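You operate a simulated robot arm through the tools that you are given. There is no shell and no other tool. Be economical: measure what you need, move in short steps, check, and stop when the job is done.

You are at the controls of a simulated two-armed robot. One attempt, no reset.

## Task
Switch the booth on, uncover the lens and take one good test picture.
Fine: camera mode dial to photo, lens cover into its holder, ring light dial to 3, then the test key once; the display reads good.

The check looks at the end state, three seconds after you hand in, the way a careful person would. Anything else that was tipped, shoved, dropped, spilled or broken makes it a failure. A push-on lid holds only when it is set on centred and level and pressed home; a screw cap is set on level and turned clockwise until tight.

## Robot
Two 7-joint arms with fingered hands on one trunk, on a base that drives. Base frame: it is fixed to the floor where the robot stands at the start and does not move with it; the origin is under the middle of the robot, x ahead of it, y to its left, z up. Lengths are in cm, angles in rad, forces in N, time in s.
The left shoulder is at the start at [4.2, 17.4, 112.1], the right one opposite. With the tool pointing down near the work surface each hand reaches from about 10 to 36 cm from the robot's upright axis, wherever it stands, measured 20 degrees to its own side. Places, roughly: booth clear key [70, 0, 80]; booth copy key [70, 0, 80]; booth pair key [70, 0, 80]; booth power switch [60, 0, 80]; booth test key [60, 0, 80]; camera focus ring [40, 60, 120]; camera lift [50, 40, 100]; camera mode dial [50, 40, 130]; camera tilt dial [50, 50, 110]; camera zoom ring [40, 50, 120]; chart stand [50, 250, 25]; focus chart [50, 250, 125]; lens cover holder [40, 30, 80]; lift lock knob [50, 50, 100]; ring light dial [80, 0, 80]. Payload 3.8 kg a hand.
Tool frame (each hand has its own): the origin (TCP) lies between the finger pads and is the grasp point; the fingertips stand 2.6 cm ahead of it; z points along the fingers, y is the line along which they close. Largest opening 13.2 cm; the body of the gripper starts 7.3 cm behind the TCP. The gripper is a hand of 3 fingers: y runs from the thumb to the fingers, the wrist lies at [0, 0, -22.4] in the tool frame, and closing takes about 1.5 s.
Orientation is that of the tool frame in the base frame, as a unit quaternion [x, y, z, w]. With the fingers straight down and closing along the base's y, the tool's x points along the base's -x, its y along +y and its z along -z.

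## Interface
- The arms move only by the tool drive_tool. It takes "left_rows", "right_rows" or both (then of equal length, played together; a hand with none holds still); each is a list that holds one entry, the list of rows, each a list of 7 numbers: the shift along the tool's x, y, z in units of 30 mm (1.0 is 30 mm), then the turn, a rotation vector about the tool's x, y, z in units of 8 degrees (1.0 is 8 degrees), then the gripper command, from -1 (shut) to 1 (fully open), values between in proportion. In form: [[[x, y, z, wx, wy, wz, jaw], ...]]. A call has 1 to 12 rows; each row shifts and turns the commanded pose from where the row before left it, along the tool's axes as they then stand. A call with a number of a shift or a turn outside -1 to 1 is refused whole. Rows are played at 5 a second. More than 5 cm and 0.15 rad between two rows, or a gripper value outside its range, and nothing of the call is played. A pose out of reach is approached as far as the arm can. The call stops where the force on the tool passes 40 N (or 10 N more than at its start, if that is more) or the arm is blocked; 0.2 s more then pass. Each finger travels about 10.8 cm/s and halts on what it meets, pressing with about 30 N; the grip force reading is that of the motor and also rises with nothing between the fingers. The clock runs only during rows and for 0.2 s after the last one: add rows that do not move to give the fingers time. It gives the time, the measured TCP pose, the force on the tool (base axes), the opening and the grip force at its end, in the units of the frame above (readings bear some noise), with the torque about the TCP (base axes, N m) and any sound that the robot's microphone picked up.
- Cameras (640 x 400 px; columns grow to the right, rows downward): "scene" is now at [18.46, 3.95, 103.32]; the picture's right is [0.44, -0.90, 0.00], its down [-0.05, -0.02, -1.00] and it looks along [0.90, 0.44, -0.05] (base axes); focal length 214 px, centre (320, 200). "left" rides on the left gripper at [-6.2, 0.3, -9.2] in its tool frame; the picture's right is [-0.05, -1.00, 0.00], its down [0.83, -0.04, -0.56] and it looks along [0.55, -0.03, 0.83] (tool axes); focal length 230 px, centre (320, 200). "right" rides on the right gripper at [6.2, 0.3, -9.2] in its tool frame; the picture's right is [-0.05, 1.00, 0.00], its down [-0.83, -0.04, -0.56] and it looks along [-0.55, -0.03, 0.83] (tool axes); focal length 230 px, centre (320, 200). There is no depth. A picture from a camera that has moved, and an enlarged one, comes with that camera's place and axes in the base frame and with its lens.
- snapshot(camera): a new picture of that camera. It takes no simulated time.
- slide_trunk(by): slides the trunk up (or, below 0, down) by that many cm; the arms and the scene camera ride with it, the base frame stays. It gives what a move gives, with no picture.
- drive_base(legs): drives the robot by 1 to 6 legs, each [ahead, left, turn to the left] in cm, cm and rad, along the robot's own axes; the way and the turn of a leg run together, so that a leg with both is an arc; at most 150 cm and 3.142 rad a leg. The arms and the cameras ride along, it lands a little off, and it stops where it bumps. It gives what a move gives.
- set_grasp(shape, hand): the hand has 3 fingers and takes this shape, open, in about a second: jaw (thumb against the fingers, like two jaws); tri (thumb and two fingers); tip (a fingertip pinch); poke (one finger out to press); point (the index stretched); flat (the hand flat); cup (the hand cupped); fist (a fist). The gripper value then closes the fingers along that shape, each until it touches; the sizes above hold for jaw. It gives what a move gives, with no picture.
- pan_tilt(pan, tilt): turns the head with the scene camera to pan (to the left, within 1.047 rad either way) and tilt (down, from -0.506 to 1.204), counted from straight ahead of the robot. It gives what a move gives.
- inspect(camera, box): a new picture of the part [left, top, right, bottom] of that camera's present view, enlarged. It takes no simulated time.
- job_done(): hands the job in; it is judged then, once.

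Go step by step. Nothing tells you exact positions but the pictures and the camera data: compare them with the known pose of the tool, close in by small moves and look again before you grip or let go. The budget is 120 turns and 100 pictures, counting those below and the enlarged ones. Unless the task says otherwise, let go and move clear before handing in, and close with one line.

The tools are called by a JSON object that holds its "fn" and its "kwargs". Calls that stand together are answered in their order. drive_tool: Moves the arms, as the interface text tells. Its arguments: {"type":"object","properties":{"left_rows":{"type":"array","items":{"type":"array","items":{"type":"array","items":{"type":"number"}}}},"right_rows":{"type":"array","items":{"type":"array","items":{"type":"array","items":{"type":"number"}}}}},"required":[]} The other tools are called the same way: slide_trunk (by) slides the trunk up or down; set_grasp (shape, hand) gives the hand a shape; drive_base (legs) drives the base; pan_tilt (pan, tilt) turns the head that bears the scene camera; snapshot (camera) takes a picture; inspect (camera, box) takes an enlarged picture of a part of a camera's view; job_done () hands the job in.

At the start:

```text
t: 0.0
left_position: [35.39, 36.37, 99.94]
left_orientation: [0.0, 1.0, 0.0, 0.0]
left_contact_force: [-0.2, 0.2, 0.3]
left_ft_torque: [0.03, 0.0, -0.03]
left_width: 13.18
left_gripper_force: 0.1
left_shape: jaw
right_position: [37.1, -3.38, 100.04]
right_orientation: [0.002, 1.0, 0.0, 0.0]
right_contact_force: [0.7, -0.3, -0.2]
right_ft_torque: [-0.01, -0.01, 0.01]
right_width: 13.21
right_gripper_force: 0.1
right_shape: jaw
trunk travel left (down, up): [-42.5, 5.7]
robot x, y, heading: [0.22, 0.34, -0.001]
head pan, tilt: [0.459, 0.052]
```

scene: 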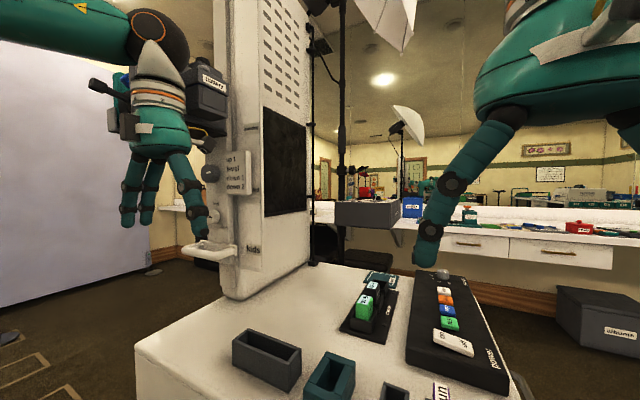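
right: 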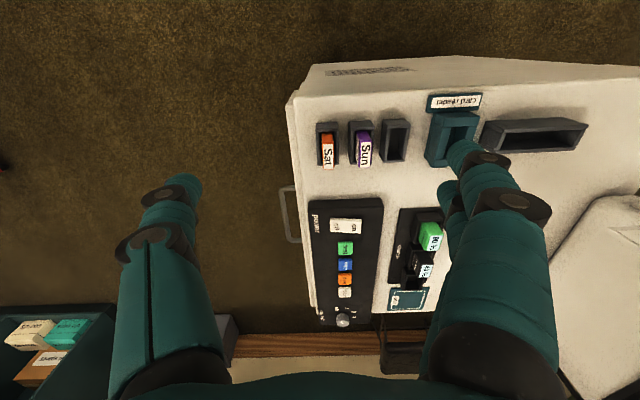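
left: 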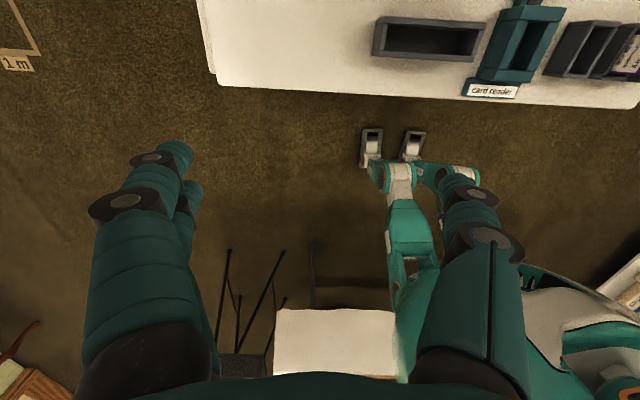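

I see the booth desk with a black key panel ahead-right and the camera on its lift ahead-left, partly hidden by the left hand. I'll look closer at both first.

{"fn": "inspect", "kwargs": {"camera": "scene", "box": [320, 250, 520, 400]}}

{"fn": "pan_tilt", "kwargs": {"pan": 0.85, "tilt": -0.25}}

{"fn": "snapshot", "kwargs": {"camera": "scene"}}

```text
2.67 times, centred on (420, 325) of scene
camera zoom: at [18.46, 3.95, 103.32], right [0.44, -0.9, 0.0], down [-0.05, -0.02, -1.0], along [0.9, 0.44, -0.05], focal length 572 px, centre (53, -133)
```

zoom: 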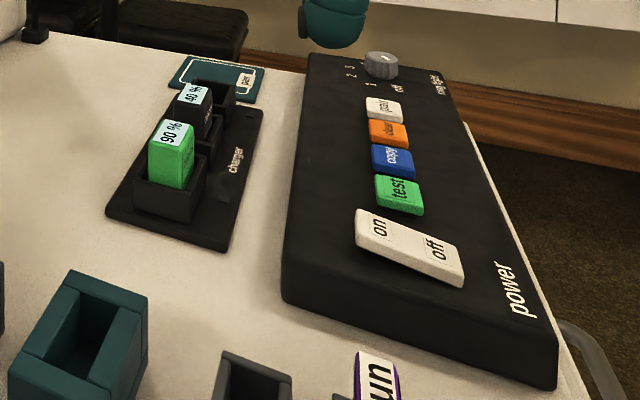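

```text
t: 0.9
left_position: [35.32, 36.31, 100.13]
left_orientation: [0.0, 1.0, 0.0, 0.0]
left_contact_force: [0.0, -0.3, 0.6]
left_ft_torque: [0.0, -0.02, 0.0]
left_width: 13.21
left_gripper_force: 0.1
left_shape: jaw
right_position: [37.09, -3.34, 100.06]
right_orientation: [0.0, 1.0, 0.0, 0.001]
right_contact_force: [-0.2, -0.8, -0.2]
right_ft_torque: [-0.03, -0.03, 0.0]
right_width: 13.22
right_gripper_force: 0.2
right_shape: jaw
trunk travel left (down, up): [-42.5, 5.7]
robot x, y, heading: [-0.08, -0.01, -0.003]
head pan, tilt: [0.85, -0.25]
```

```text
95 pictures are left
camera scene: at [15.64, 6.0, 105.94], right [0.75, -0.66, 0.0], down [0.16, 0.18, -0.97], along [0.64, 0.73, 0.25], focal length 214 px, centre (320, 200)
```

scene: 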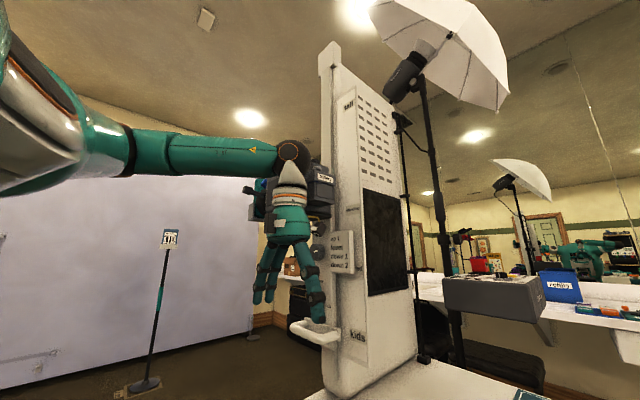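

The left arm hides the camera. I'll pull the left hand back and down and look again, and look down at the desk as well.

{"fn": "drive_tool", "kwargs": {"left_rows": [[[1, 0, 0, 0, 0, 0, 1], [1, 0, 0, 0, 0, 0, 1], [1, 0, 0, 0, 0, 0, 1], [1, 0, 0.5, 0, 0, 0, 1], [0.5, 0.5, 1, 0, 0, 0, 1], [0, 0.5, 1, 0, 0, 0, 1], [0, 0.5, 1, 0, 0, 0, 1], [0, 0, 1, 0, 0, 0, 1], [0, 0, 1, 0, 0, 0, 1]]]}}

{"fn": "snapshot", "kwargs": {"camera": "scene"}}

{"fn": "pan_tilt", "kwargs": {"pan": 0.3, "tilt": 0.6}}

{"fn": "snapshot", "kwargs": {"camera": "scene"}}

```text
t: 2.9
left_position: [24.43, 42.39, 84.12]
left_orientation: [0.0, 1.0, 0.0, 0.0]
left_contact_force: [-0.9, 0.0, 0.6]
left_ft_torque: [-0.02, -0.03, 0.03]
left_width: 13.2
left_gripper_force: 0.0
left_shape: jaw
left hand out of reach, approached as far as the arm can: row 4, 5
right_position: [37.03, -3.25, 100.01]
right_orientation: [0.001, 1.0, 0.0, 0.0]
right_contact_force: [-0.1, 0.4, -0.1]
right_ft_torque: [0.0, -0.02, -0.02]
right_width: 13.19
right_gripper_force: 0.0
right_shape: jaw
trunk travel left (down, up): [-42.5, 5.7]
robot x, y, heading: [0.09, -0.17, 0.006]
head pan, tilt: [0.85, -0.25]
```

```text
94 pictures are left
camera scene: at [15.66, 6.06, 105.94], right [0.75, -0.66, 0.0], down [0.16, 0.18, -0.97], along [0.64, 0.73, 0.25], focal length 214 px, centre (320, 200)
```

scene: 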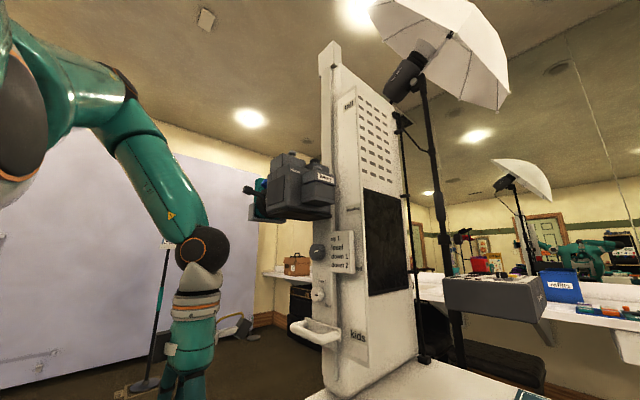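

```text
t: 4.0
left_position: [24.36, 42.29, 84.18]
left_orientation: [0.0, 1.0, 0.0, 0.0]
left_contact_force: [-0.2, 0.3, 0.4]
left_ft_torque: [0.0, 0.03, -0.03]
left_width: 13.18
left_gripper_force: 0.0
left_shape: jaw
right_position: [37.09, -3.36, 100.0]
right_orientation: [0.001, 1.0, 0.0, 0.0]
right_contact_force: [-0.2, -0.4, 0.1]
right_ft_torque: [-0.01, -0.02, 0.03]
right_width: 13.22
right_gripper_force: 0.2
right_shape: jaw
trunk travel left (down, up): [-42.5, 5.7]
robot x, y, heading: [0.02, 0.14, -0.001]
head pan, tilt: [0.3, 0.6]
```

```text
93 pictures are left
camera scene: at [18.73, 2.53, 98.29], right [0.3, -0.96, 0.0], down [-0.54, -0.17, -0.83], along [0.79, 0.24, -0.56], focal length 214 px, centre (320, 200)
```

scene: 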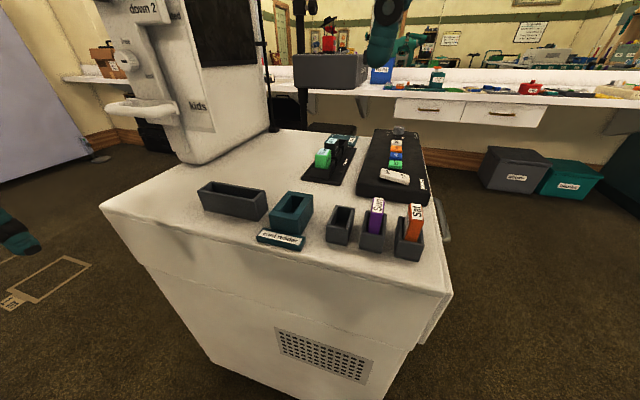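

The grey tray at the desk's left is probably the lens cover holder. I'll zoom in on it and on the camera.

{"fn": "inspect", "kwargs": {"camera": "scene", "box": [180, 160, 340, 260]}}

{"fn": "pan_tilt", "kwargs": {"pan": 0.9, "tilt": -0.2}}

{"fn": "inspect", "kwargs": {"camera": "scene", "box": [240, 140, 400, 240]}}

{"fn": "inspect", "kwargs": {"camera": "scene", "box": [300, 220, 460, 320]}}

```text
4.00 times, centred on (260, 210) of scene
camera zoom: at [18.73, 2.53, 98.29], right [0.3, -0.96, 0.0], down [-0.54, -0.17, -0.83], along [0.79, 0.24, -0.56], focal length 858 px, centre (560, 160)
```

zoom: 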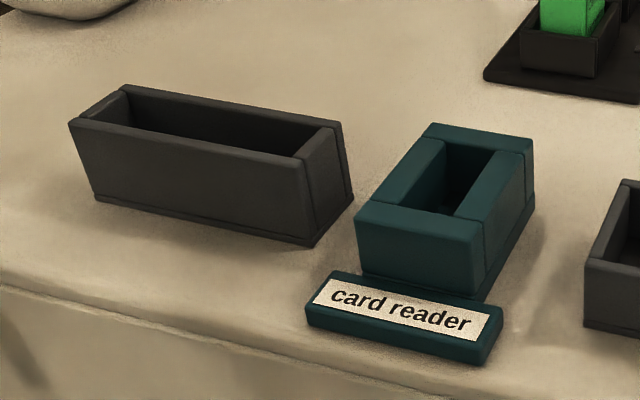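

```text
t: 5.2
left_position: [24.46, 42.37, 84.31]
left_orientation: [0.001, 1.0, 0.0, 0.001]
left_contact_force: [0.4, 0.2, 0.0]
left_ft_torque: [-0.01, -0.02, -0.01]
left_width: 13.17
left_gripper_force: 0.0
left_shape: jaw
right_position: [37.15, -3.31, 99.99]
right_orientation: [0.0, 1.0, -0.001, 0.0]
right_contact_force: [0.7, -0.3, -0.1]
right_ft_torque: [0.01, 0.0, 0.03]
right_width: 13.19
right_gripper_force: 0.1
right_shape: jaw
trunk travel left (down, up): [-42.5, 5.7]
robot x, y, heading: [-0.54, -0.06, 0.001]
head pan, tilt: [0.901, -0.201]
```

```text
4.00 times, centred on (320, 190) of scene
camera zoom: at [15.46, 6.43, 105.54], right [0.78, -0.62, 0.0], down [0.12, 0.16, -0.98], along [0.61, 0.77, 0.2], focal length 858 px, centre (320, 240)
```

zoom: 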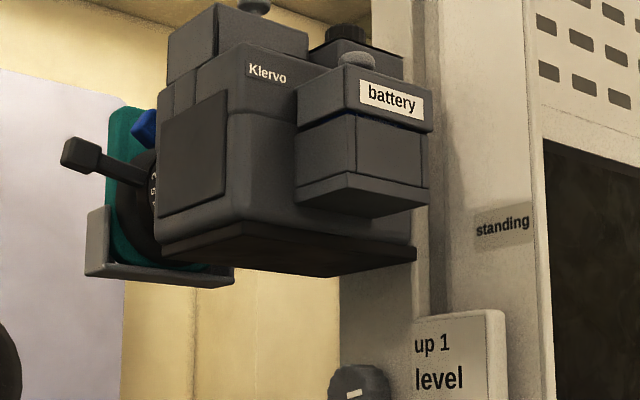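

```text
4.00 times, centred on (380, 270) of scene
camera zoom: at [15.46, 6.43, 105.54], right [0.78, -0.62, 0.0], down [0.12, 0.16, -0.98], along [0.61, 0.77, 0.2], focal length 858 px, centre (80, -80)
```

zoom: 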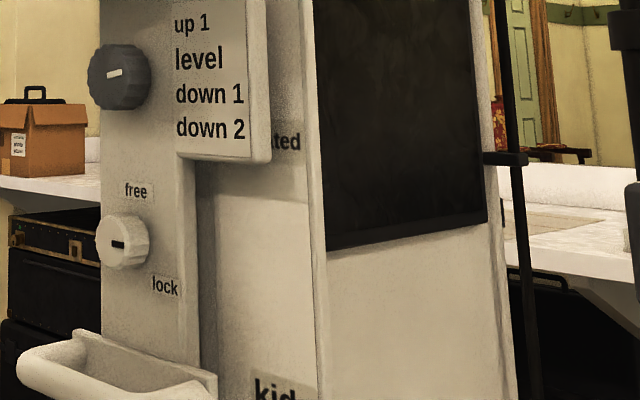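

The camera body's lens points to +y, with a cover there on a carrier. I'll drive left to see it from the front.

{"fn": "drive_base", "kwargs": {"legs": [[0, 90, 0]]}}

{"fn": "pan_tilt", "kwargs": {"pan": -0.8, "tilt": -0.1}}

{"fn": "snapshot", "kwargs": {"camera": "scene"}}

```text
t: 9.6
left_position: [24.26, 84.46, 84.48]
left_orientation: [0.002, 1.0, 0.002, 0.001]
left_contact_force: [0.2, 0.4, 0.4]
left_ft_torque: [0.0, 0.01, -0.02]
left_width: 13.18
left_gripper_force: 0.1
left_shape: jaw
right_position: [36.96, 37.85, 100.08]
right_orientation: [0.012, 1.0, 0.0, 0.001]
right_contact_force: [-0.1, -0.2, -0.7]
right_ft_torque: [0.03, 0.0, -0.03]
right_width: 13.21
right_gripper_force: 0.1
right_shape: jaw
trunk travel left (down, up): [-42.5, 5.7]
robot x, y, heading: [-0.16, 42.53, -0.004]
head pan, tilt: [0.901, -0.201]
stopped in leg 1: the robot was blocked; the commanded pose is now the measured one
```

```text
t: 11.3
left_position: [24.11, 84.39, 84.55]
left_orientation: [0.002, 1.0, 0.004, 0.001]
left_contact_force: [0.0, 1.5, -1.1]
left_ft_torque: [0.01, 0.0, 0.05]
left_width: 13.19
left_gripper_force: 0.0
left_shape: jaw
right_position: [36.91, 37.99, 100.02]
right_orientation: [0.01, 1.0, 0.0, 0.002]
right_contact_force: [-0.1, 0.2, 0.2]
right_ft_torque: [0.0, 0.0, -0.02]
right_width: 13.19
right_gripper_force: 0.0
right_shape: jaw
trunk travel left (down, up): [-42.5, 5.7]
robot x, y, heading: [-0.2, 42.41, -0.007]
head pan, tilt: [-0.799, -0.099]
```

```text
89 pictures are left
camera scene: at [16.01, 35.73, 104.67], right [-0.72, -0.7, -0.01], down [0.07, -0.06, -1.0], along [0.69, -0.72, 0.1], focal length 214 px, centre (320, 200)
```

scene: 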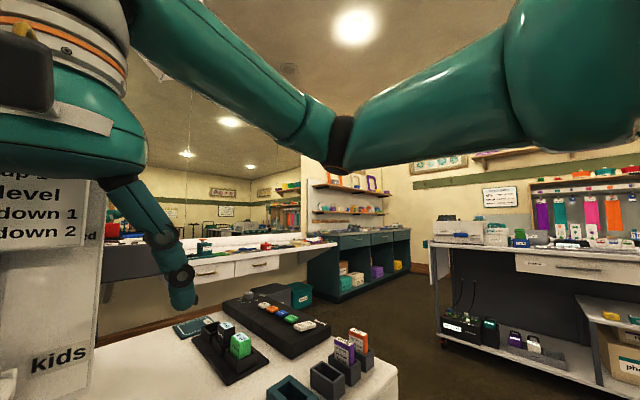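

The right arm ran against the camera column. I'll back off right, reverse away, then go left.

{"fn": "drive_base", "kwargs": {"legs": [[0, -12, 0], [-30, 0, 0], [0, 70, 0]]}}

{"fn": "pan_tilt", "kwargs": {"pan": -0.6, "tilt": -0.1}}

{"fn": "snapshot", "kwargs": {"camera": "scene"}}

```text
t: 12.0
left_position: [24.21, 84.57, 84.4]
left_orientation: [0.004, 1.0, 0.001, 0.001]
left_contact_force: [-0.7, 0.6, 0.3]
left_ft_torque: [0.01, 0.01, 0.01]
left_width: 13.18
left_gripper_force: 0.0
left_shape: jaw
right_position: [37.03, 37.76, 100.08]
right_orientation: [0.011, 1.0, -0.001, 0.002]
right_contact_force: [-0.5, -0.3, 0.9]
right_ft_torque: [0.0, 0.04, -0.02]
right_width: 13.19
right_gripper_force: 0.0
right_shape: jaw
trunk travel left (down, up): [-42.5, 5.7]
robot x, y, heading: [-0.2, 42.35, -0.006]
head pan, tilt: [-0.799, -0.099]
stopped in leg 1: the robot was blocked; the commanded pose is now the measured one
```

```text
t: 12.7
left_position: [24.29, 84.43, 84.43]
left_orientation: [0.002, 1.0, 0.001, 0.001]
left_contact_force: [0.5, -0.4, 0.3]
left_ft_torque: [0.02, 0.03, -0.02]
left_width: 13.18
left_gripper_force: 0.0
left_shape: jaw
right_position: [37.12, 37.96, 100.03]
right_orientation: [0.011, 1.0, -0.002, 0.001]
right_contact_force: [-0.4, 0.1, -0.6]
right_ft_torque: [-0.03, 0.02, 0.01]
right_width: 13.18
right_gripper_force: 0.1
right_shape: jaw
trunk travel left (down, up): [-42.5, 5.7]
robot x, y, heading: [-0.3, 42.44, -0.009]
head pan, tilt: [-0.6, -0.099]
```

```text
88 pictures are left
camera scene: at [17.12, 37.1, 104.69], right [-0.57, -0.82, 0.0], down [0.08, -0.05, -1.0], along [0.82, -0.57, 0.1], focal length 214 px, centre (320, 200)
```

scene: 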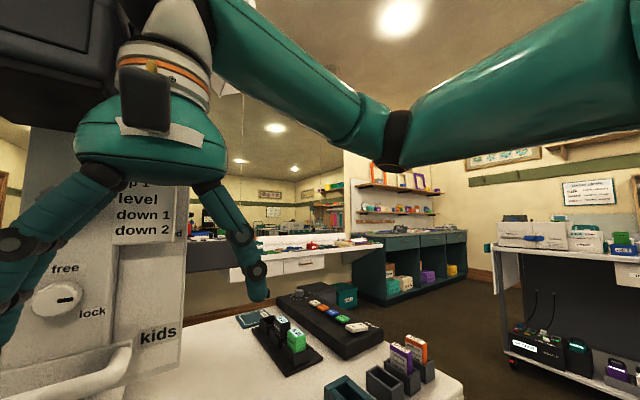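

The right fingers straddle the label board on the column; I'll reverse straight out.

{"fn": "drive_base", "kwargs": {"legs": [[-30, 0, 0]]}}

{"fn": "pan_tilt", "kwargs": {"pan": 0.1, "tilt": -0.1}}

{"fn": "snapshot", "kwargs": {"camera": "scene"}}

```text
t: 14.8
left_position: [-5.62, 84.98, 84.18]
left_orientation: [0.003, 1.0, 0.0, 0.0]
left_contact_force: [-0.6, -0.2, -0.3]
left_ft_torque: [0.04, -0.04, -0.01]
left_width: 13.18
left_gripper_force: 0.1
left_shape: jaw
right_position: [7.05, 38.44, 100.01]
right_orientation: [0.011, 1.0, -0.003, 0.0]
right_contact_force: [0.0, 0.5, -0.5]
right_ft_torque: [0.0, 0.01, -0.01]
right_width: 13.19
right_gripper_force: 0.1
right_shape: jaw
trunk travel left (down, up): [-42.5, 5.7]
robot x, y, heading: [-30.26, 42.71, -0.008]
head pan, tilt: [-0.6, -0.099]
```

```text
t: 15.9
left_position: [-5.58, 84.91, 84.14]
left_orientation: [0.003, 1.0, 0.0, 0.0]
left_contact_force: [-0.6, -0.5, 0.0]
left_ft_torque: [0.02, 0.01, -0.01]
left_width: 13.18
left_gripper_force: 0.1
left_shape: jaw
right_position: [7.04, 38.32, 100.04]
right_orientation: [0.01, 1.0, -0.004, -0.001]
right_contact_force: [0.7, 0.1, 0.5]
right_ft_torque: [0.0, 0.0, -0.01]
right_width: 13.19
right_gripper_force: 0.0
right_shape: jaw
trunk travel left (down, up): [-42.5, 5.7]
robot x, y, heading: [-30.08, 42.62, -0.011]
head pan, tilt: [0.099, -0.099]
```

```text
87 pictures are left
camera scene: at [-11.25, 43.47, 104.68], right [0.09, -1.0, 0.0], down [0.1, 0.01, -1.0], along [0.99, 0.09, 0.1], focal length 214 px, centre (320, 200)
```

scene: 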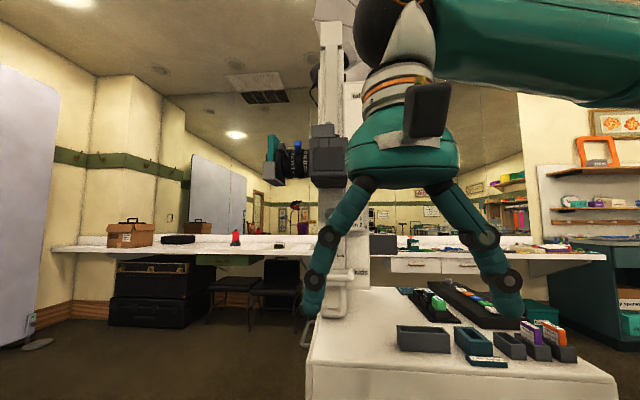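

Clear now. I'll fold the right hand to its side, then drive to the lens side.

{"fn": "drive_tool", "kwargs": {"right_rows": [[[0, -1, 0.5, 0, 0, 0, 1], [0, -1, 0.5, 0, 0, 0, 1], [0, -1, 0.5, 0, 0, 0, 1], [0.5, -1, 1, 0, 0, 0, 1], [1, -1, 1, 0, 0, 0, 1], [1, -1, 1, 0, 0, 0, 1], [1, 0, 1, 0, 0, 0, 1]]]}}

{"fn": "drive_base", "kwargs": {"legs": [[0, 62, 0]]}}

{"fn": "pan_tilt", "kwargs": {"pan": -0.6, "tilt": -0.15}}

{"fn": "snapshot", "kwargs": {"camera": "scene"}}

```text
refused: row 5 steps farther than a row can; nothing moved
```

```text
t: 21.7
left_position: [-4.87, 145.83, 84.14]
left_orientation: [0.006, 1.0, 0.001, -0.001]
left_contact_force: [-0.3, 1.1, 0.9]
left_ft_torque: [0.02, 0.0, 0.0]
left_width: 13.19
left_gripper_force: 0.1
left_shape: jaw
right_position: [7.63, 99.32, 99.98]
right_orientation: [0.014, 1.0, -0.003, 0.0]
right_contact_force: [-1.0, 0.7, -0.3]
right_ft_torque: [-0.01, -0.01, 0.04]
right_width: 13.2
right_gripper_force: 0.0
right_shape: jaw
trunk travel left (down, up): [-42.5, 5.7]
robot x, y, heading: [-29.84, 103.91, -0.009]
head pan, tilt: [0.099, -0.099]
```

```text
t: 22.8
left_position: [-4.87, 145.86, 84.14]
left_orientation: [0.006, 1.0, 0.0, 0.001]
left_contact_force: [-0.5, -0.2, 0.1]
left_ft_torque: [0.0, 0.0, 0.0]
left_width: 13.18
left_gripper_force: 0.0
left_shape: jaw
right_position: [7.64, 99.24, 99.97]
right_orientation: [0.014, 1.0, -0.004, 0.0]
right_contact_force: [-0.2, 0.7, -0.6]
right_ft_torque: [-0.05, -0.01, -0.03]
right_width: 13.19
right_gripper_force: 0.0
right_shape: jaw
trunk travel left (down, up): [-42.5, 5.7]
robot x, y, heading: [-29.87, 103.81, -0.01]
head pan, tilt: [-0.6, -0.15]
```

```text
86 pictures are left
camera scene: at [-12.42, 98.72, 105.12], right [-0.57, -0.82, 0.0], down [0.12, -0.09, -0.99], along [0.81, -0.57, 0.15], focal length 214 px, centre (320, 200)
```

scene: 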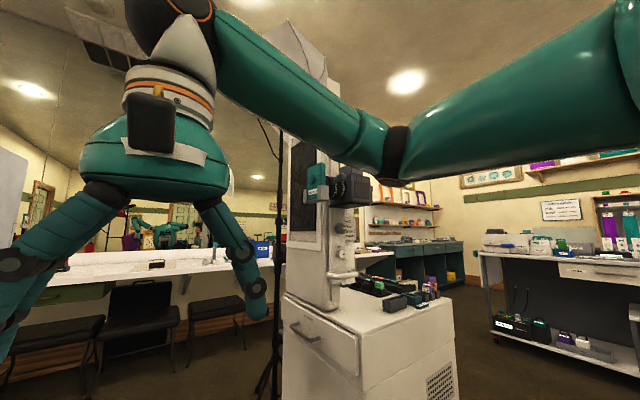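

Now the camera front is visible; zooming in on it.

{"fn": "inspect", "kwargs": {"camera": "scene", "box": [280, 140, 400, 215]}}

{"fn": "drive_tool", "kwargs": {"right_rows": [[[0, -1, 0.5, 0, 0, 0, 1], [0, -1, 0.5, 0, 0, 0, 1], [0, -1, 0.5, 0, 0, 0, 1], [0, -1, 1, 0, 0, 0, 1], [0.5, -0.5, 1, 0, 0, 0, 1], [0.5, -0.5, 1, 0, 0, 0, 1], [0.5, 0, 1, 0, 0, 0, 1]]]}}

```text
5.33 times, centred on (340, 178) of scene
camera zoom: at [-12.42, 98.72, 105.12], right [-0.57, -0.82, 0.0], down [0.12, -0.09, -0.99], along [0.81, -0.57, 0.15], focal length 1144 px, centre (213, 320)
```

zoom: 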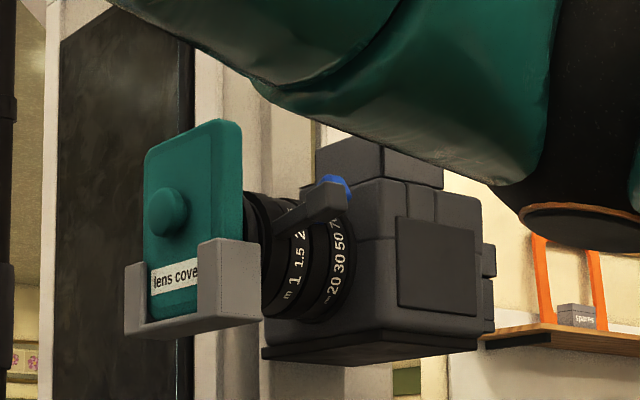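

```text
t: 24.4
left_position: [-4.88, 145.84, 84.09]
left_orientation: [0.006, 1.0, 0.0, 0.0]
left_contact_force: [0.7, 0.4, 0.6]
left_ft_torque: [0.02, -0.02, 0.02]
left_width: 13.19
left_gripper_force: 0.0
left_shape: jaw
right_position: [2.58, 84.23, 83.54]
right_orientation: [0.014, 1.0, -0.003, 0.001]
right_contact_force: [-0.3, 0.6, -0.4]
right_ft_torque: [0.03, 0.01, 0.0]
right_width: 13.19
right_gripper_force: 0.0
right_shape: jaw
trunk travel left (down, up): [-42.5, 5.7]
robot x, y, heading: [-29.66, 103.74, -0.009]
head pan, tilt: [-0.6, -0.15]
```

The lens cover is a teal plate (about 8×12 cm) with a knob, standing in a U-bracket around [42, 62, 121]; it lifts up out of it. I'll view it side-on to measure plate top against lens and look at the dial.

{"fn": "drive_base", "kwargs": {"legs": [[0, -46, 0]]}}

{"fn": "pan_tilt", "kwargs": {"pan": 0.0, "tilt": -0.25}}

{"fn": "slide_trunk", "kwargs": {"by": 5.5}}

{"fn": "snapshot", "kwargs": {"camera": "scene"}}

```text
t: 28.9
left_position: [-5.34, 99.83, 84.14]
left_orientation: [0.007, 1.0, 0.0, 0.0]
left_contact_force: [-0.3, -0.9, -0.1]
left_ft_torque: [-0.04, -0.01, -0.01]
left_width: 13.19
left_gripper_force: 0.0
left_shape: jaw
right_position: [1.95, 38.05, 83.65]
right_orientation: [0.015, 1.0, -0.004, 0.0]
right_contact_force: [0.7, -0.7, -0.3]
right_ft_torque: [0.02, 0.0, -0.04]
right_width: 13.19
right_gripper_force: 0.0
right_shape: jaw
trunk travel left (down, up): [-42.5, 5.7]
robot x, y, heading: [-30.26, 57.54, -0.01]
head pan, tilt: [-0.6, -0.15]
```

```text
t: 29.9
left_position: [-5.41, 99.75, 84.21]
left_orientation: [0.007, 1.0, 0.0, 0.0]
left_contact_force: [-0.2, -0.4, 0.2]
left_ft_torque: [0.01, -0.02, 0.01]
left_width: 13.2
left_gripper_force: 0.0
left_shape: jaw
right_position: [1.94, 38.17, 83.57]
right_orientation: [0.015, 1.0, -0.003, 0.0]
right_contact_force: [0.1, -0.3, 0.3]
right_ft_torque: [-0.02, -0.01, 0.0]
right_width: 13.2
right_gripper_force: 0.1
right_shape: jaw
trunk travel left (down, up): [-42.5, 5.7]
robot x, y, heading: [-30.57, 57.92, -0.015]
head pan, tilt: [0.0, -0.25]
```

```text
t: 30.9
left_position: [-5.34, 99.71, 89.62]
left_orientation: [0.007, 1.0, 0.0, -0.001]
left_contact_force: [0.0, 0.0, -0.4]
left_ft_torque: [-0.01, 0.04, 0.0]
left_width: 13.21
left_gripper_force: 0.1
left_shape: jaw
right_position: [1.96, 38.16, 88.88]
right_orientation: [0.014, 1.0, -0.004, 0.0]
right_contact_force: [-1.5, 0.1, -0.1]
right_ft_torque: [0.04, 0.02, -0.01]
right_width: 13.19
right_gripper_force: 0.1
right_shape: jaw
trunk travel left (down, up): [-48.0, 0.2]
robot x, y, heading: [-30.23, 57.9, -0.007]
head pan, tilt: [0.0, -0.25]
```

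```text
84 pictures are left
camera scene: at [-11.29, 57.41, 113.62], right [-0.01, -1.0, 0.0], down [0.25, 0.0, -0.97], along [0.97, -0.01, 0.25], focal length 214 px, centre (320, 200)
```

scene: 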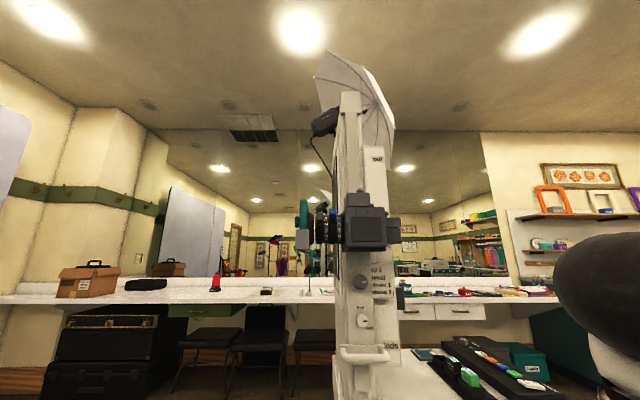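

{"fn": "inspect", "kwargs": {"camera": "scene", "box": [280, 180, 408, 260]}}

{"fn": "inspect", "kwargs": {"camera": "scene", "box": [320, 260, 448, 340]}}

```text
5.00 times, centred on (344, 220) of scene
camera zoom: at [-11.29, 57.41, 113.62], right [-0.01, -1.0, 0.0], down [0.25, 0.0, -0.97], along [0.97, -0.01, 0.25], focal length 1072 px, centre (200, 100)
```

zoom: 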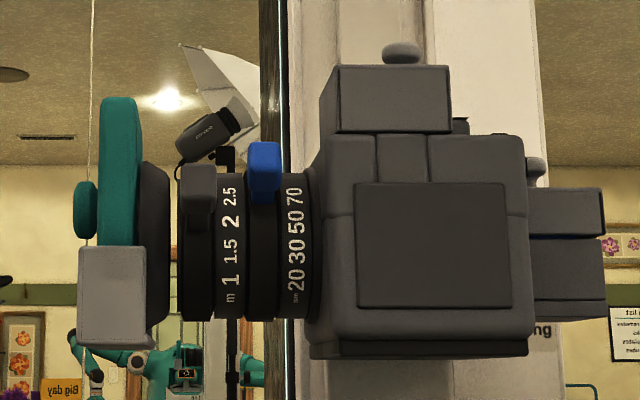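

```text
5.00 times, centred on (384, 300) of scene
camera zoom: at [-11.29, 57.41, 113.62], right [-0.01, -1.0, 0.0], down [0.25, 0.0, -0.97], along [0.97, -0.01, 0.25], focal length 1072 px, centre (0, -300)
```

zoom: 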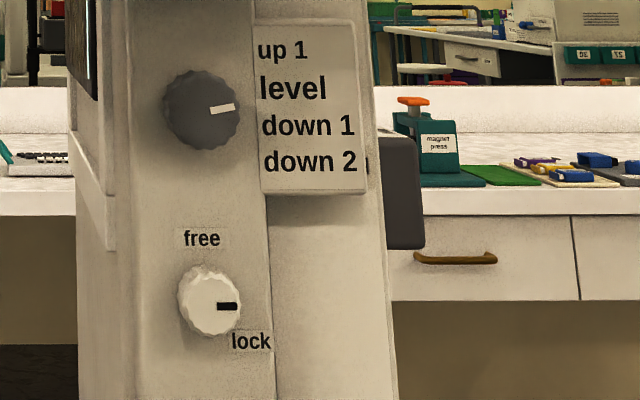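

The tilt and lock knobs are as they were. The mode dial seems to be the black ribbed knob on the camera top around [50, 43, 127]; I'll raise the right hand to look at it from above.

{"fn": "drive_tool", "kwargs": {"right_rows": [[[0, 0.17, -1, 0, 0, 0, 1], [0, 0.17, -1, 0, 0, 0, 1], [0, 0.17, -1, 0, 0, 0, 1], [0, 0.17, -1, 0, 0, 0, 1], [0, 0.17, -1, 0, 0, 0, 1], [0, 0.17, -1, 0, 0, 0, 1], [0, 0.17, -1, 0, 0, 0, 1], [0, 0.17, -1, 0, 0, 0, 1], [0, 0.17, -1, 0, 0, 0, 1], [0, 0.17, -1, 0, 0, 0, 1], [0, 0.17, -1, 0, 0, 0, 1], [0, 0, -1, 0, 0, 0, 1]]]}}

{"fn": "drive_tool", "kwargs": {"right_rows": [[[0, 0, -1, 0, 0, 0, 1], [0, 0, -1, 0, 0, 0, 1], [0, 0, -1, 0, 0, 0, 1], [0, 0, -1, 0, 0, 0, 1], [0, 0, -1, 0, 0, 0, 1], [0, 0, -1, 0, 0, 0, 1], [0, 0, -0.5, 0, 0, 0, 1]]]}}

```text
t: 33.5
left_position: [-5.41, 99.68, 89.79]
left_orientation: [0.007, 1.0, 0.0, 0.001]
left_contact_force: [0.4, 0.2, -0.3]
left_ft_torque: [0.0, -0.04, -0.03]
left_width: 13.18
left_gripper_force: 0.1
left_shape: jaw
right_position: [1.9, 44.02, 125.09]
right_orientation: [0.015, 1.0, -0.003, -0.001]
right_contact_force: [-0.4, -0.7, -0.8]
right_ft_torque: [-0.01, -0.03, -0.02]
right_width: 13.17
right_gripper_force: 0.1
right_shape: jaw
trunk travel left (down, up): [-48.0, 0.2]
robot x, y, heading: [-30.24, 58.03, -0.01]
head pan, tilt: [0.0, -0.25]
```

```text
t: 35.1
left_position: [-5.48, 99.67, 89.72]
left_orientation: [0.007, 1.0, 0.0, 0.0]
left_contact_force: [1.1, 0.4, -0.6]
left_ft_torque: [-0.01, 0.02, 0.03]
left_width: 13.19
left_gripper_force: 0.0
left_shape: jaw
right_position: [2.1, 44.14, 144.44]
right_orientation: [0.014, 1.0, -0.003, 0.001]
right_contact_force: [-0.5, -0.1, -0.5]
right_ft_torque: [0.02, 0.01, 0.03]
right_width: 13.21
right_gripper_force: 0.0
right_shape: jaw
trunk travel left (down, up): [-48.0, 0.2]
robot x, y, heading: [-29.8, 57.93, -0.007]
head pan, tilt: [0.0, -0.25]
```

Reached. Driving forward to bring the right hand's camera over the camera top.

{"fn": "drive_base", "kwargs": {"legs": [[34, 0, 0]]}}

{"fn": "snapshot", "kwargs": {"camera": "right"}}

{"fn": "snapshot", "kwargs": {"camera": "scene"}}

```text
t: 37.3
left_position: [28.27, 99.23, 89.71]
left_orientation: [0.007, 1.0, 0.0, 0.001]
left_contact_force: [0.6, -1.3, 0.9]
left_ft_torque: [0.03, 0.0, 0.0]
left_width: 13.2
left_gripper_force: 0.1
left_shape: jaw
right_position: [35.7, 43.71, 144.5]
right_orientation: [0.015, 1.0, -0.003, 0.002]
right_contact_force: [0.4, 0.2, -0.1]
right_ft_torque: [-0.01, -0.01, -0.01]
right_width: 13.2
right_gripper_force: 0.0
right_shape: jaw
trunk travel left (down, up): [-48.0, 0.2]
robot x, y, heading: [3.32, 57.36, -0.01]
head pan, tilt: [0.0, -0.25]
```

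```text
81 pictures are left
camera right: at [29.46, 44.32, 153.74], right [0.08, 1.0, -0.01], down [0.83, -0.06, 0.56], along [0.56, -0.05, -0.83], focal length 230 px, centre (320, 200)
```

right: 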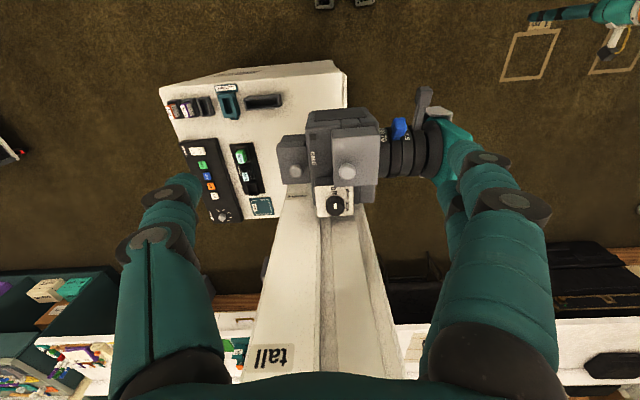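

```text
80 pictures are left
camera scene: at [22.32, 56.99, 113.64], right [-0.01, -1.0, 0.0], down [0.25, 0.0, -0.97], along [0.97, -0.01, 0.25], focal length 214 px, centre (320, 200)
```

scene: 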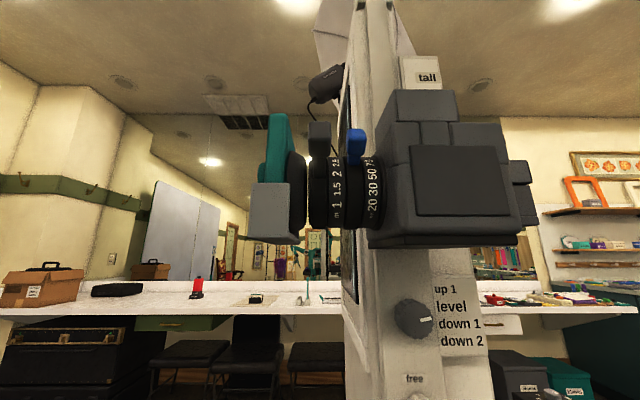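

The view from above shows the mode dial on a labelled plate next to the column. Zooming in.

{"fn": "inspect", "kwargs": {"camera": "right", "box": [270, 90, 398, 230]}}

{"fn": "inspect", "kwargs": {"camera": "right", "box": [300, 170, 372, 224]}}

{"fn": "inspect", "kwargs": {"camera": "right", "box": [380, 80, 508, 190]}}

{"fn": "inspect", "kwargs": {"camera": "right", "box": [155, 70, 300, 230]}}

```text
2.86 times, centred on (334, 160) of right
camera zoom: at [29.46, 44.32, 153.74], right [0.08, 1.0, -0.01], down [0.83, -0.06, 0.56], along [0.56, -0.05, -0.83], focal length 657 px, centre (280, 314)
```

zoom: 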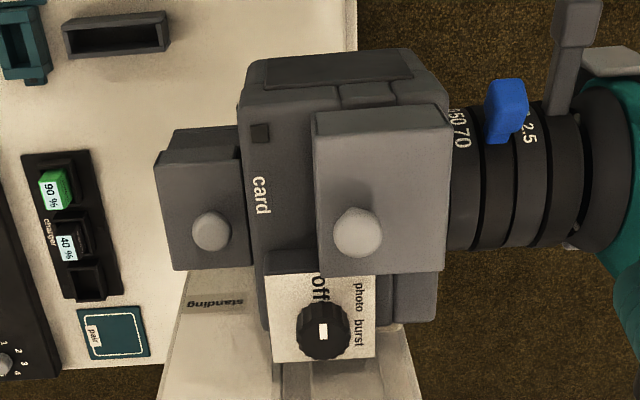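

```text
7.41 times, centred on (336, 197) of right
camera zoom: at [29.46, 44.32, 153.74], right [0.08, 1.0, -0.01], down [0.83, -0.06, 0.56], along [0.56, -0.05, -0.83], focal length 1704 px, centre (202, 222)
```

zoom: 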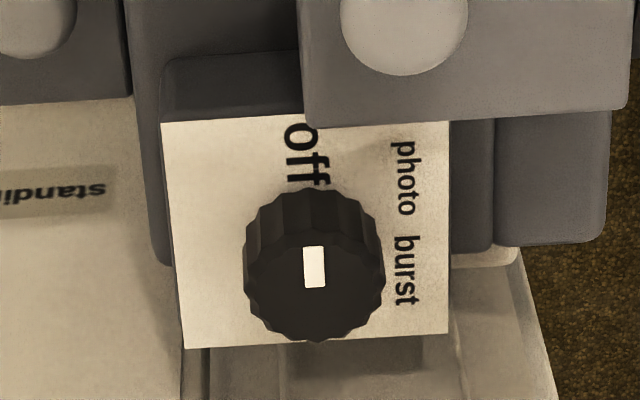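

```text
3.64 times, centred on (444, 135) of right
camera zoom: at [29.46, 44.32, 153.74], right [0.08, 1.0, -0.01], down [0.83, -0.06, 0.56], along [0.56, -0.05, -0.83], focal length 837 px, centre (-131, 436)
```

zoom: 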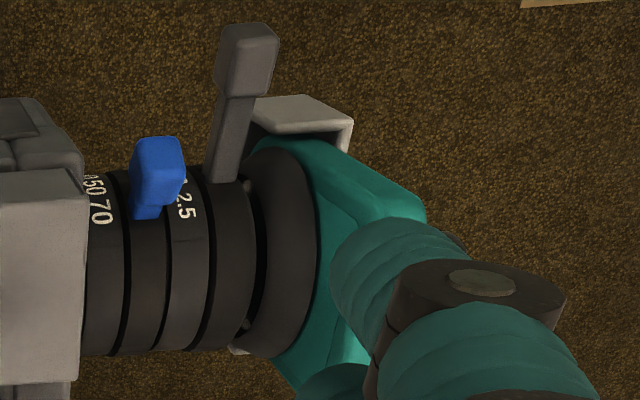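

```text
2.50 times, centred on (228, 150) of right
camera zoom: at [29.46, 44.32, 153.74], right [0.08, 1.0, -0.01], down [0.83, -0.06, 0.56], along [0.56, -0.05, -0.83], focal length 575 px, centre (551, 325)
```

zoom: 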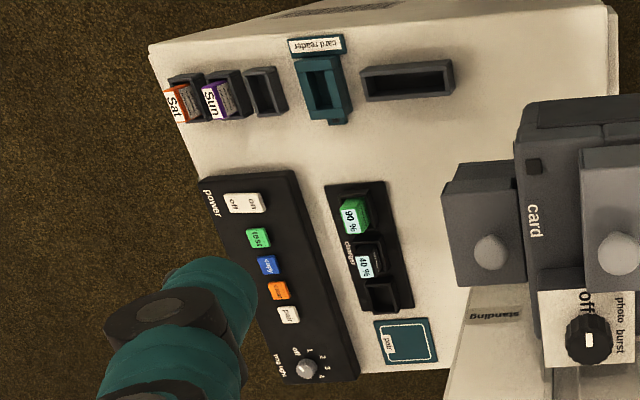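

The dial points to "off" (toward the robot); "photo" is about 45° clockwise seen from above. The dial is at about [48.5, 44.5, 128], with room for the fingers closing along y. I'll move the right hand over it.

{"fn": "drive_tool", "kwargs": {"right_rows": [[[-1, 0.1, 0, 0, 0, 0, 0], [-1, 0.1, 0, 0, 0, 0, 0], [-1, 0, 0, 0, 0, 0, 0], [-0.9, 0, 0, 0, 0, 0, 0], [0, 0, 0.5, 0, 0, 0, 0]]]}}

{"fn": "snapshot", "kwargs": {"camera": "right"}}

{"fn": "pan_tilt", "kwargs": {"pan": -0.3, "tilt": -0.4}}

{"fn": "snapshot", "kwargs": {"camera": "scene"}}

```text
t: 38.5
left_position: [28.37, 99.3, 89.78]
left_orientation: [0.006, 1.0, 0.0, 0.0]
left_contact_force: [0.8, 0.3, 0.4]
left_ft_torque: [0.03, 0.02, 0.0]
left_width: 13.17
left_gripper_force: 0.0
left_shape: jaw
right_position: [46.24, 43.64, 140.36]
right_orientation: [0.015, 1.0, -0.003, 0.002]
right_contact_force: [-0.7, -1.1, -0.1]
right_ft_torque: [0.01, 0.01, -0.01]
right_width: 6.65
right_gripper_force: 0.1
right_shape: jaw
right hand out of reach, approached as far as the arm can: row 2, 3, 4
trunk travel left (down, up): [-48.0, 0.2]
robot x, y, heading: [3.39, 57.34, -0.005]
head pan, tilt: [0.0, -0.25]
```

```text
75 pictures are left
camera right: at [39.97, 44.12, 149.77], right [0.08, 1.0, 0.0], down [0.83, -0.06, 0.56], along [0.56, -0.05, -0.83], focal length 230 px, centre (320, 200)
```

right: 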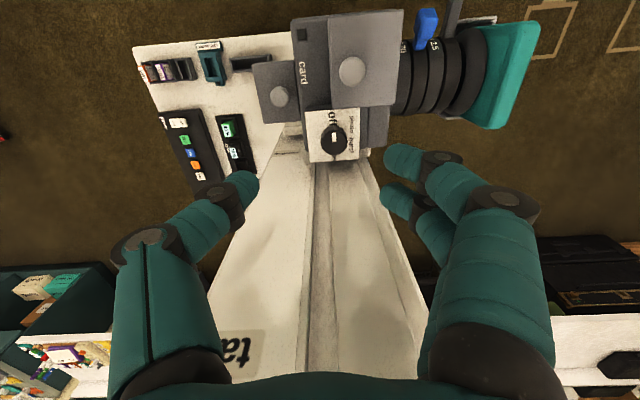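

```text
t: 39.3
left_position: [28.35, 99.28, 89.68]
left_orientation: [0.007, 1.0, 0.0, 0.0]
left_contact_force: [0.4, 0.2, 0.6]
left_ft_torque: [0.04, -0.01, -0.03]
left_width: 13.18
left_gripper_force: 0.0
left_shape: jaw
right_position: [46.24, 43.76, 140.4]
right_orientation: [0.015, 1.0, -0.003, 0.002]
right_contact_force: [0.6, 0.2, -0.7]
right_ft_torque: [0.03, 0.01, -0.02]
right_width: 6.69
right_gripper_force: 0.0
right_shape: jaw
trunk travel left (down, up): [-48.0, 0.2]
robot x, y, heading: [3.14, 57.05, -0.01]
head pan, tilt: [-0.3, -0.4]
```

```text
74 pictures are left
camera scene: at [21.21, 54.86, 114.78], right [-0.31, -0.95, 0.0], down [0.37, -0.12, -0.92], along [0.88, -0.28, 0.39], focal length 214 px, centre (320, 200)
```

scene: 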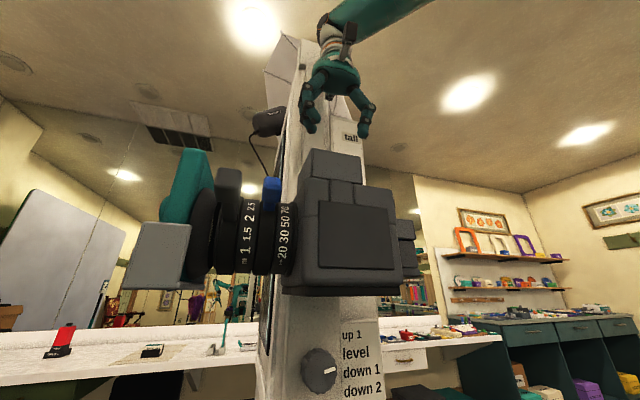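

The hand is at its reach limit, dial about 1 cm further ahead and 1.1 cm left. I'll bring the base 3 cm ahead and re-check.

{"fn": "drive_base", "kwargs": {"legs": [[3, 0, 0]]}}

{"fn": "inspect", "kwargs": {"camera": "right", "box": [220, 80, 420, 205]}}

```text
t: 40.3
left_position: [31.59, 99.26, 89.8]
left_orientation: [0.008, 1.0, 0.001, 0.001]
left_contact_force: [0.8, -0.4, 0.6]
left_ft_torque: [0.02, 0.01, -0.03]
left_width: 13.2
left_gripper_force: 0.0
left_shape: jaw
right_position: [49.3, 43.75, 140.63]
right_orientation: [0.013, 1.0, -0.003, 0.003]
right_contact_force: [0.0, 0.2, 1.0]
right_ft_torque: [-0.01, -0.02, -0.01]
right_width: 6.65
right_gripper_force: 0.1
right_shape: jaw
trunk travel left (down, up): [-48.0, 0.2]
robot x, y, heading: [6.71, 57.4, -0.014]
head pan, tilt: [-0.3, -0.4]
stopped in leg 1: the robot was blocked; the commanded pose is now the measured one
```

```text
3.20 times, centred on (320, 142) of right
camera zoom: at [42.92, 44.33, 149.88], right [0.08, 1.0, -0.01], down [0.83, -0.06, 0.56], along [0.56, -0.05, -0.83], focal length 736 px, centre (320, 384)
```

zoom: 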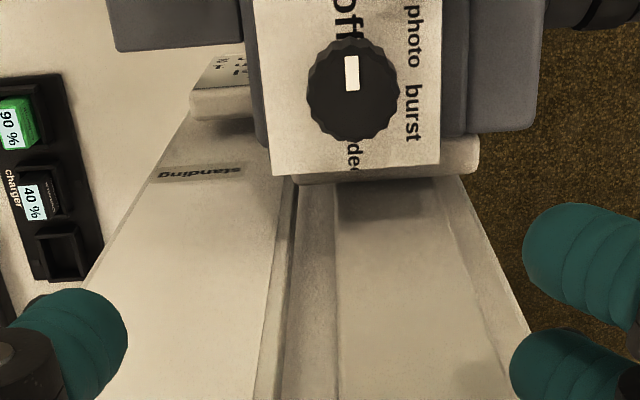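

The dial is now about 1.5 cm back toward the robot and 0.9 cm left of the tool axis; positions read off/photo/burst/video at about 60° steps. Aligning and descending most of the way.

{"fn": "drive_tool", "kwargs": {"right_rows": [[[0.48, 0.29, 0, 0, 0, 0, 0], [0, 0, 1, 0, 0, 0, 0], [0, 0, 1, 0, 0, 0, 0], [0, 0, 0.5, 0, 0, 0, 0]]]}}

{"fn": "snapshot", "kwargs": {"camera": "right"}}

```text
t: 41.3
left_position: [31.56, 99.24, 89.69]
left_orientation: [0.007, 1.0, 0.0, 0.001]
left_contact_force: [-0.8, 0.3, -0.2]
left_ft_torque: [0.01, -0.01, -0.01]
left_width: 13.2
left_gripper_force: 0.1
left_shape: jaw
right_position: [47.87, 44.58, 133.02]
right_orientation: [0.013, 1.0, -0.004, 0.002]
right_contact_force: [1.0, -0.2, -0.2]
right_ft_torque: [0.01, 0.01, 0.0]
right_width: 6.67
right_gripper_force: 0.1
right_shape: jaw
trunk travel left (down, up): [-48.0, 0.2]
robot x, y, heading: [6.77, 56.92, -0.017]
head pan, tilt: [-0.3, -0.4]
```

```text
72 pictures are left
camera right: at [41.61, 45.14, 142.27], right [0.08, 1.0, -0.01], down [0.83, -0.06, 0.56], along [0.56, -0.05, -0.83], focal length 230 px, centre (320, 200)
```

right: 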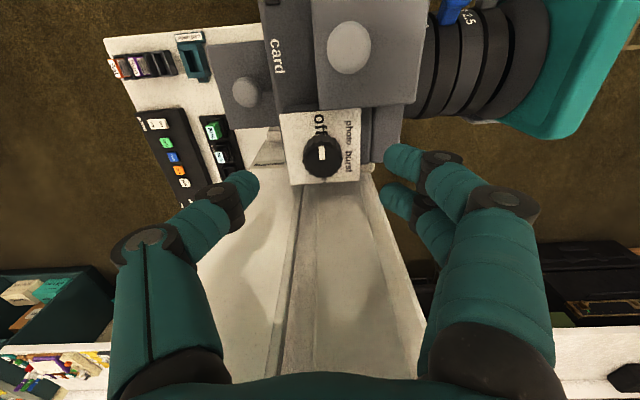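

Nicely centred. Descending around the knob.

{"fn": "drive_tool", "kwargs": {"right_rows": [[[0.08, 0.02, 0.6, 0, 0, 0, 0], [0, 0, 0.65, 0, 0, 0, 0]]]}}

{"fn": "inspect", "kwargs": {"camera": "right", "box": [200, 80, 440, 230]}}

{"fn": "snapshot", "kwargs": {"camera": "scene"}}

```text
t: 41.9
left_position: [31.56, 99.27, 89.62]
left_orientation: [0.007, 1.0, -0.001, 0.001]
left_contact_force: [0.0, 0.6, -0.7]
left_ft_torque: [-0.04, 0.02, 0.01]
left_width: 13.18
left_gripper_force: 0.1
left_shape: jaw
right_position: [47.57, 44.6, 129.21]
right_orientation: [0.013, 1.0, -0.003, 0.002]
right_contact_force: [0.3, 0.3, 0.2]
right_ft_torque: [-0.01, -0.02, 0.0]
right_width: 6.64
right_gripper_force: 0.0
right_shape: jaw
trunk travel left (down, up): [-48.0, 0.2]
robot x, y, heading: [6.56, 57.16, -0.013]
head pan, tilt: [-0.3, -0.4]
```

```text
2.67 times, centred on (320, 155) of right
camera zoom: at [41.4, 45.2, 138.51], right [0.08, 1.0, -0.01], down [0.83, -0.06, 0.56], along [0.56, -0.05, -0.83], focal length 614 px, centre (320, 320)
```

zoom: 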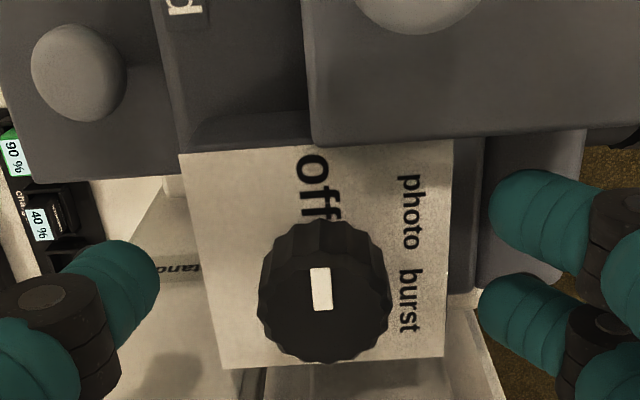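

```text
70 pictures are left
camera scene: at [24.4, 54.77, 114.77], right [-0.31, -0.95, 0.0], down [0.37, -0.12, -0.92], along [0.88, -0.29, 0.39], focal length 214 px, centre (320, 200)
```

scene: 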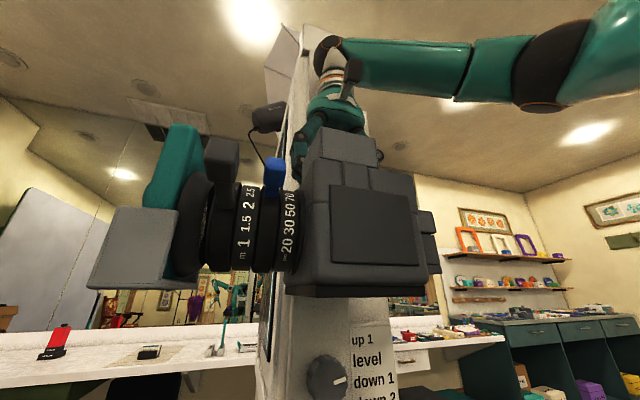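

The knob sits between the fingers. I'll pre-turn the hand 30° counter-clockwise, close, and check before turning.

{"fn": "drive_tool", "kwargs": {"right_rows": [[[0, 0, 0, 0, 0, 0, -0.2], [0, 0, 0, 0, 0, -1, -0.2], [0, 0, 0, 0, 0, -1, -0.2], [0, 0, 0, 0, 0, -1, -0.2], [0, 0, 0, 0, 0, -0.75, -0.2], [0, 0, 0, 0, 0, 0, -0.6], [0, 0, 0, 0, 0, 0, -0.7], [0, 0, 0, 0, 0, 0, -0.7], [0, 0, 0, 0, 0, 0, -0.7]]]}}

{"fn": "inspect", "kwargs": {"camera": "right", "box": [200, 80, 440, 230]}}

```text
t: 43.1
left_position: [31.64, 99.36, 89.75]
left_orientation: [0.007, 1.0, 0.0, 0.0]
left_contact_force: [0.4, -0.1, 0.6]
left_ft_torque: [0.02, 0.02, -0.02]
left_width: 13.21
left_gripper_force: 0.0
left_shape: jaw
right_position: [48.2, 45.0, 129.68]
right_orientation: [-0.234, 0.972, 0.003, 0.013]
right_contact_force: [18.5, 16.0, 10.5]
right_ft_torque: [0.73, 0.27, -1.02]
right_width: 3.97
right_gripper_force: 8.6
right_shape: jaw
trunk travel left (down, up): [-48.0, 0.2]
robot x, y, heading: [7.02, 57.4, -0.014]
head pan, tilt: [-0.3, -0.4]
stopped in row 6 (right hand): the force on the tool passed its limit at 44 N (the readings are from after the stop); the commanded pose is now the measured one
```

```text
2.67 times, centred on (320, 155) of right
camera zoom: at [42.28, 42.51, 138.77], right [-0.41, 0.91, 0.0], down [0.75, 0.33, 0.58], along [0.53, 0.24, -0.82], focal length 614 px, centre (320, 320)
```

zoom: 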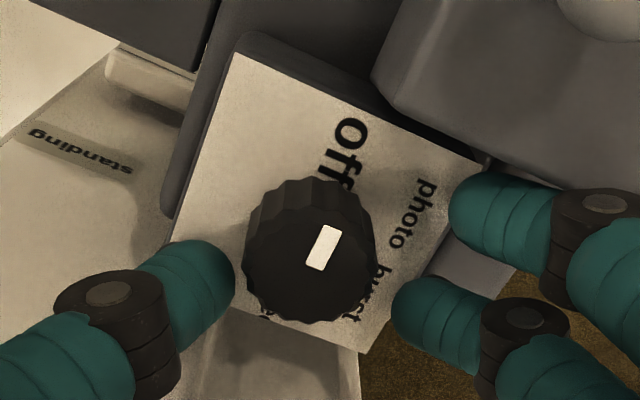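

One of the fingers met the viewfinder block. I'll open a little, turn back to about −12°, recentre and then close gently.

{"fn": "drive_tool", "kwargs": {"right_rows": [[[0, 0, 0, 0, 0, 0, -0.1], [0, 0, 0, 0, 0, 1, -0.1], [0.1, -0.05, 0, 0, 0, 0.9, -0.1], [0.1, -0.04, 0.1, 0, 0, 0, -0.1], [0, 0, 0, 0, 0, 0, -0.1]]]}}

{"fn": "inspect", "kwargs": {"camera": "right", "box": [200, 80, 440, 230]}}

```text
t: 44.3
left_position: [31.64, 99.39, 89.59]
left_orientation: [0.007, 1.0, 0.0, 0.001]
left_contact_force: [-0.3, 0.0, 0.7]
left_ft_torque: [-0.01, -0.01, -0.04]
left_width: 13.21
left_gripper_force: 0.0
left_shape: jaw
right_position: [47.33, 44.47, 129.19]
right_orientation: [-0.104, 0.995, 0.002, 0.008]
right_contact_force: [3.5, 0.9, 4.7]
right_ft_torque: [0.17, 0.04, -0.17]
right_width: 5.9
right_gripper_force: 0.0
right_shape: jaw
trunk travel left (down, up): [-48.0, 0.2]
robot x, y, heading: [6.64, 57.29, -0.013]
head pan, tilt: [-0.3, -0.4]
```

```text
2.67 times, centred on (320, 155) of right
camera zoom: at [41.12, 43.44, 138.41], right [-0.16, 0.99, 0.0], down [0.81, 0.13, 0.57], along [0.56, 0.09, -0.82], focal length 614 px, centre (320, 320)
```

zoom: 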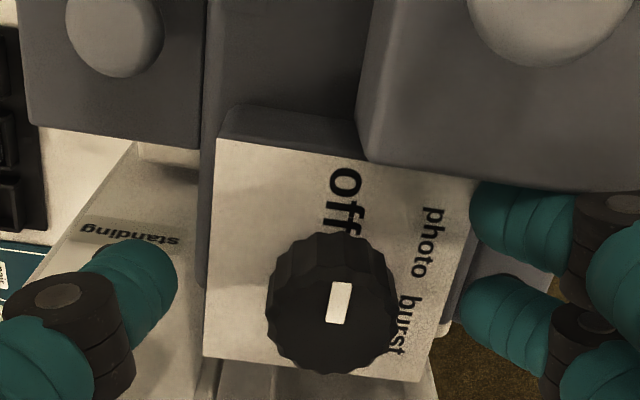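

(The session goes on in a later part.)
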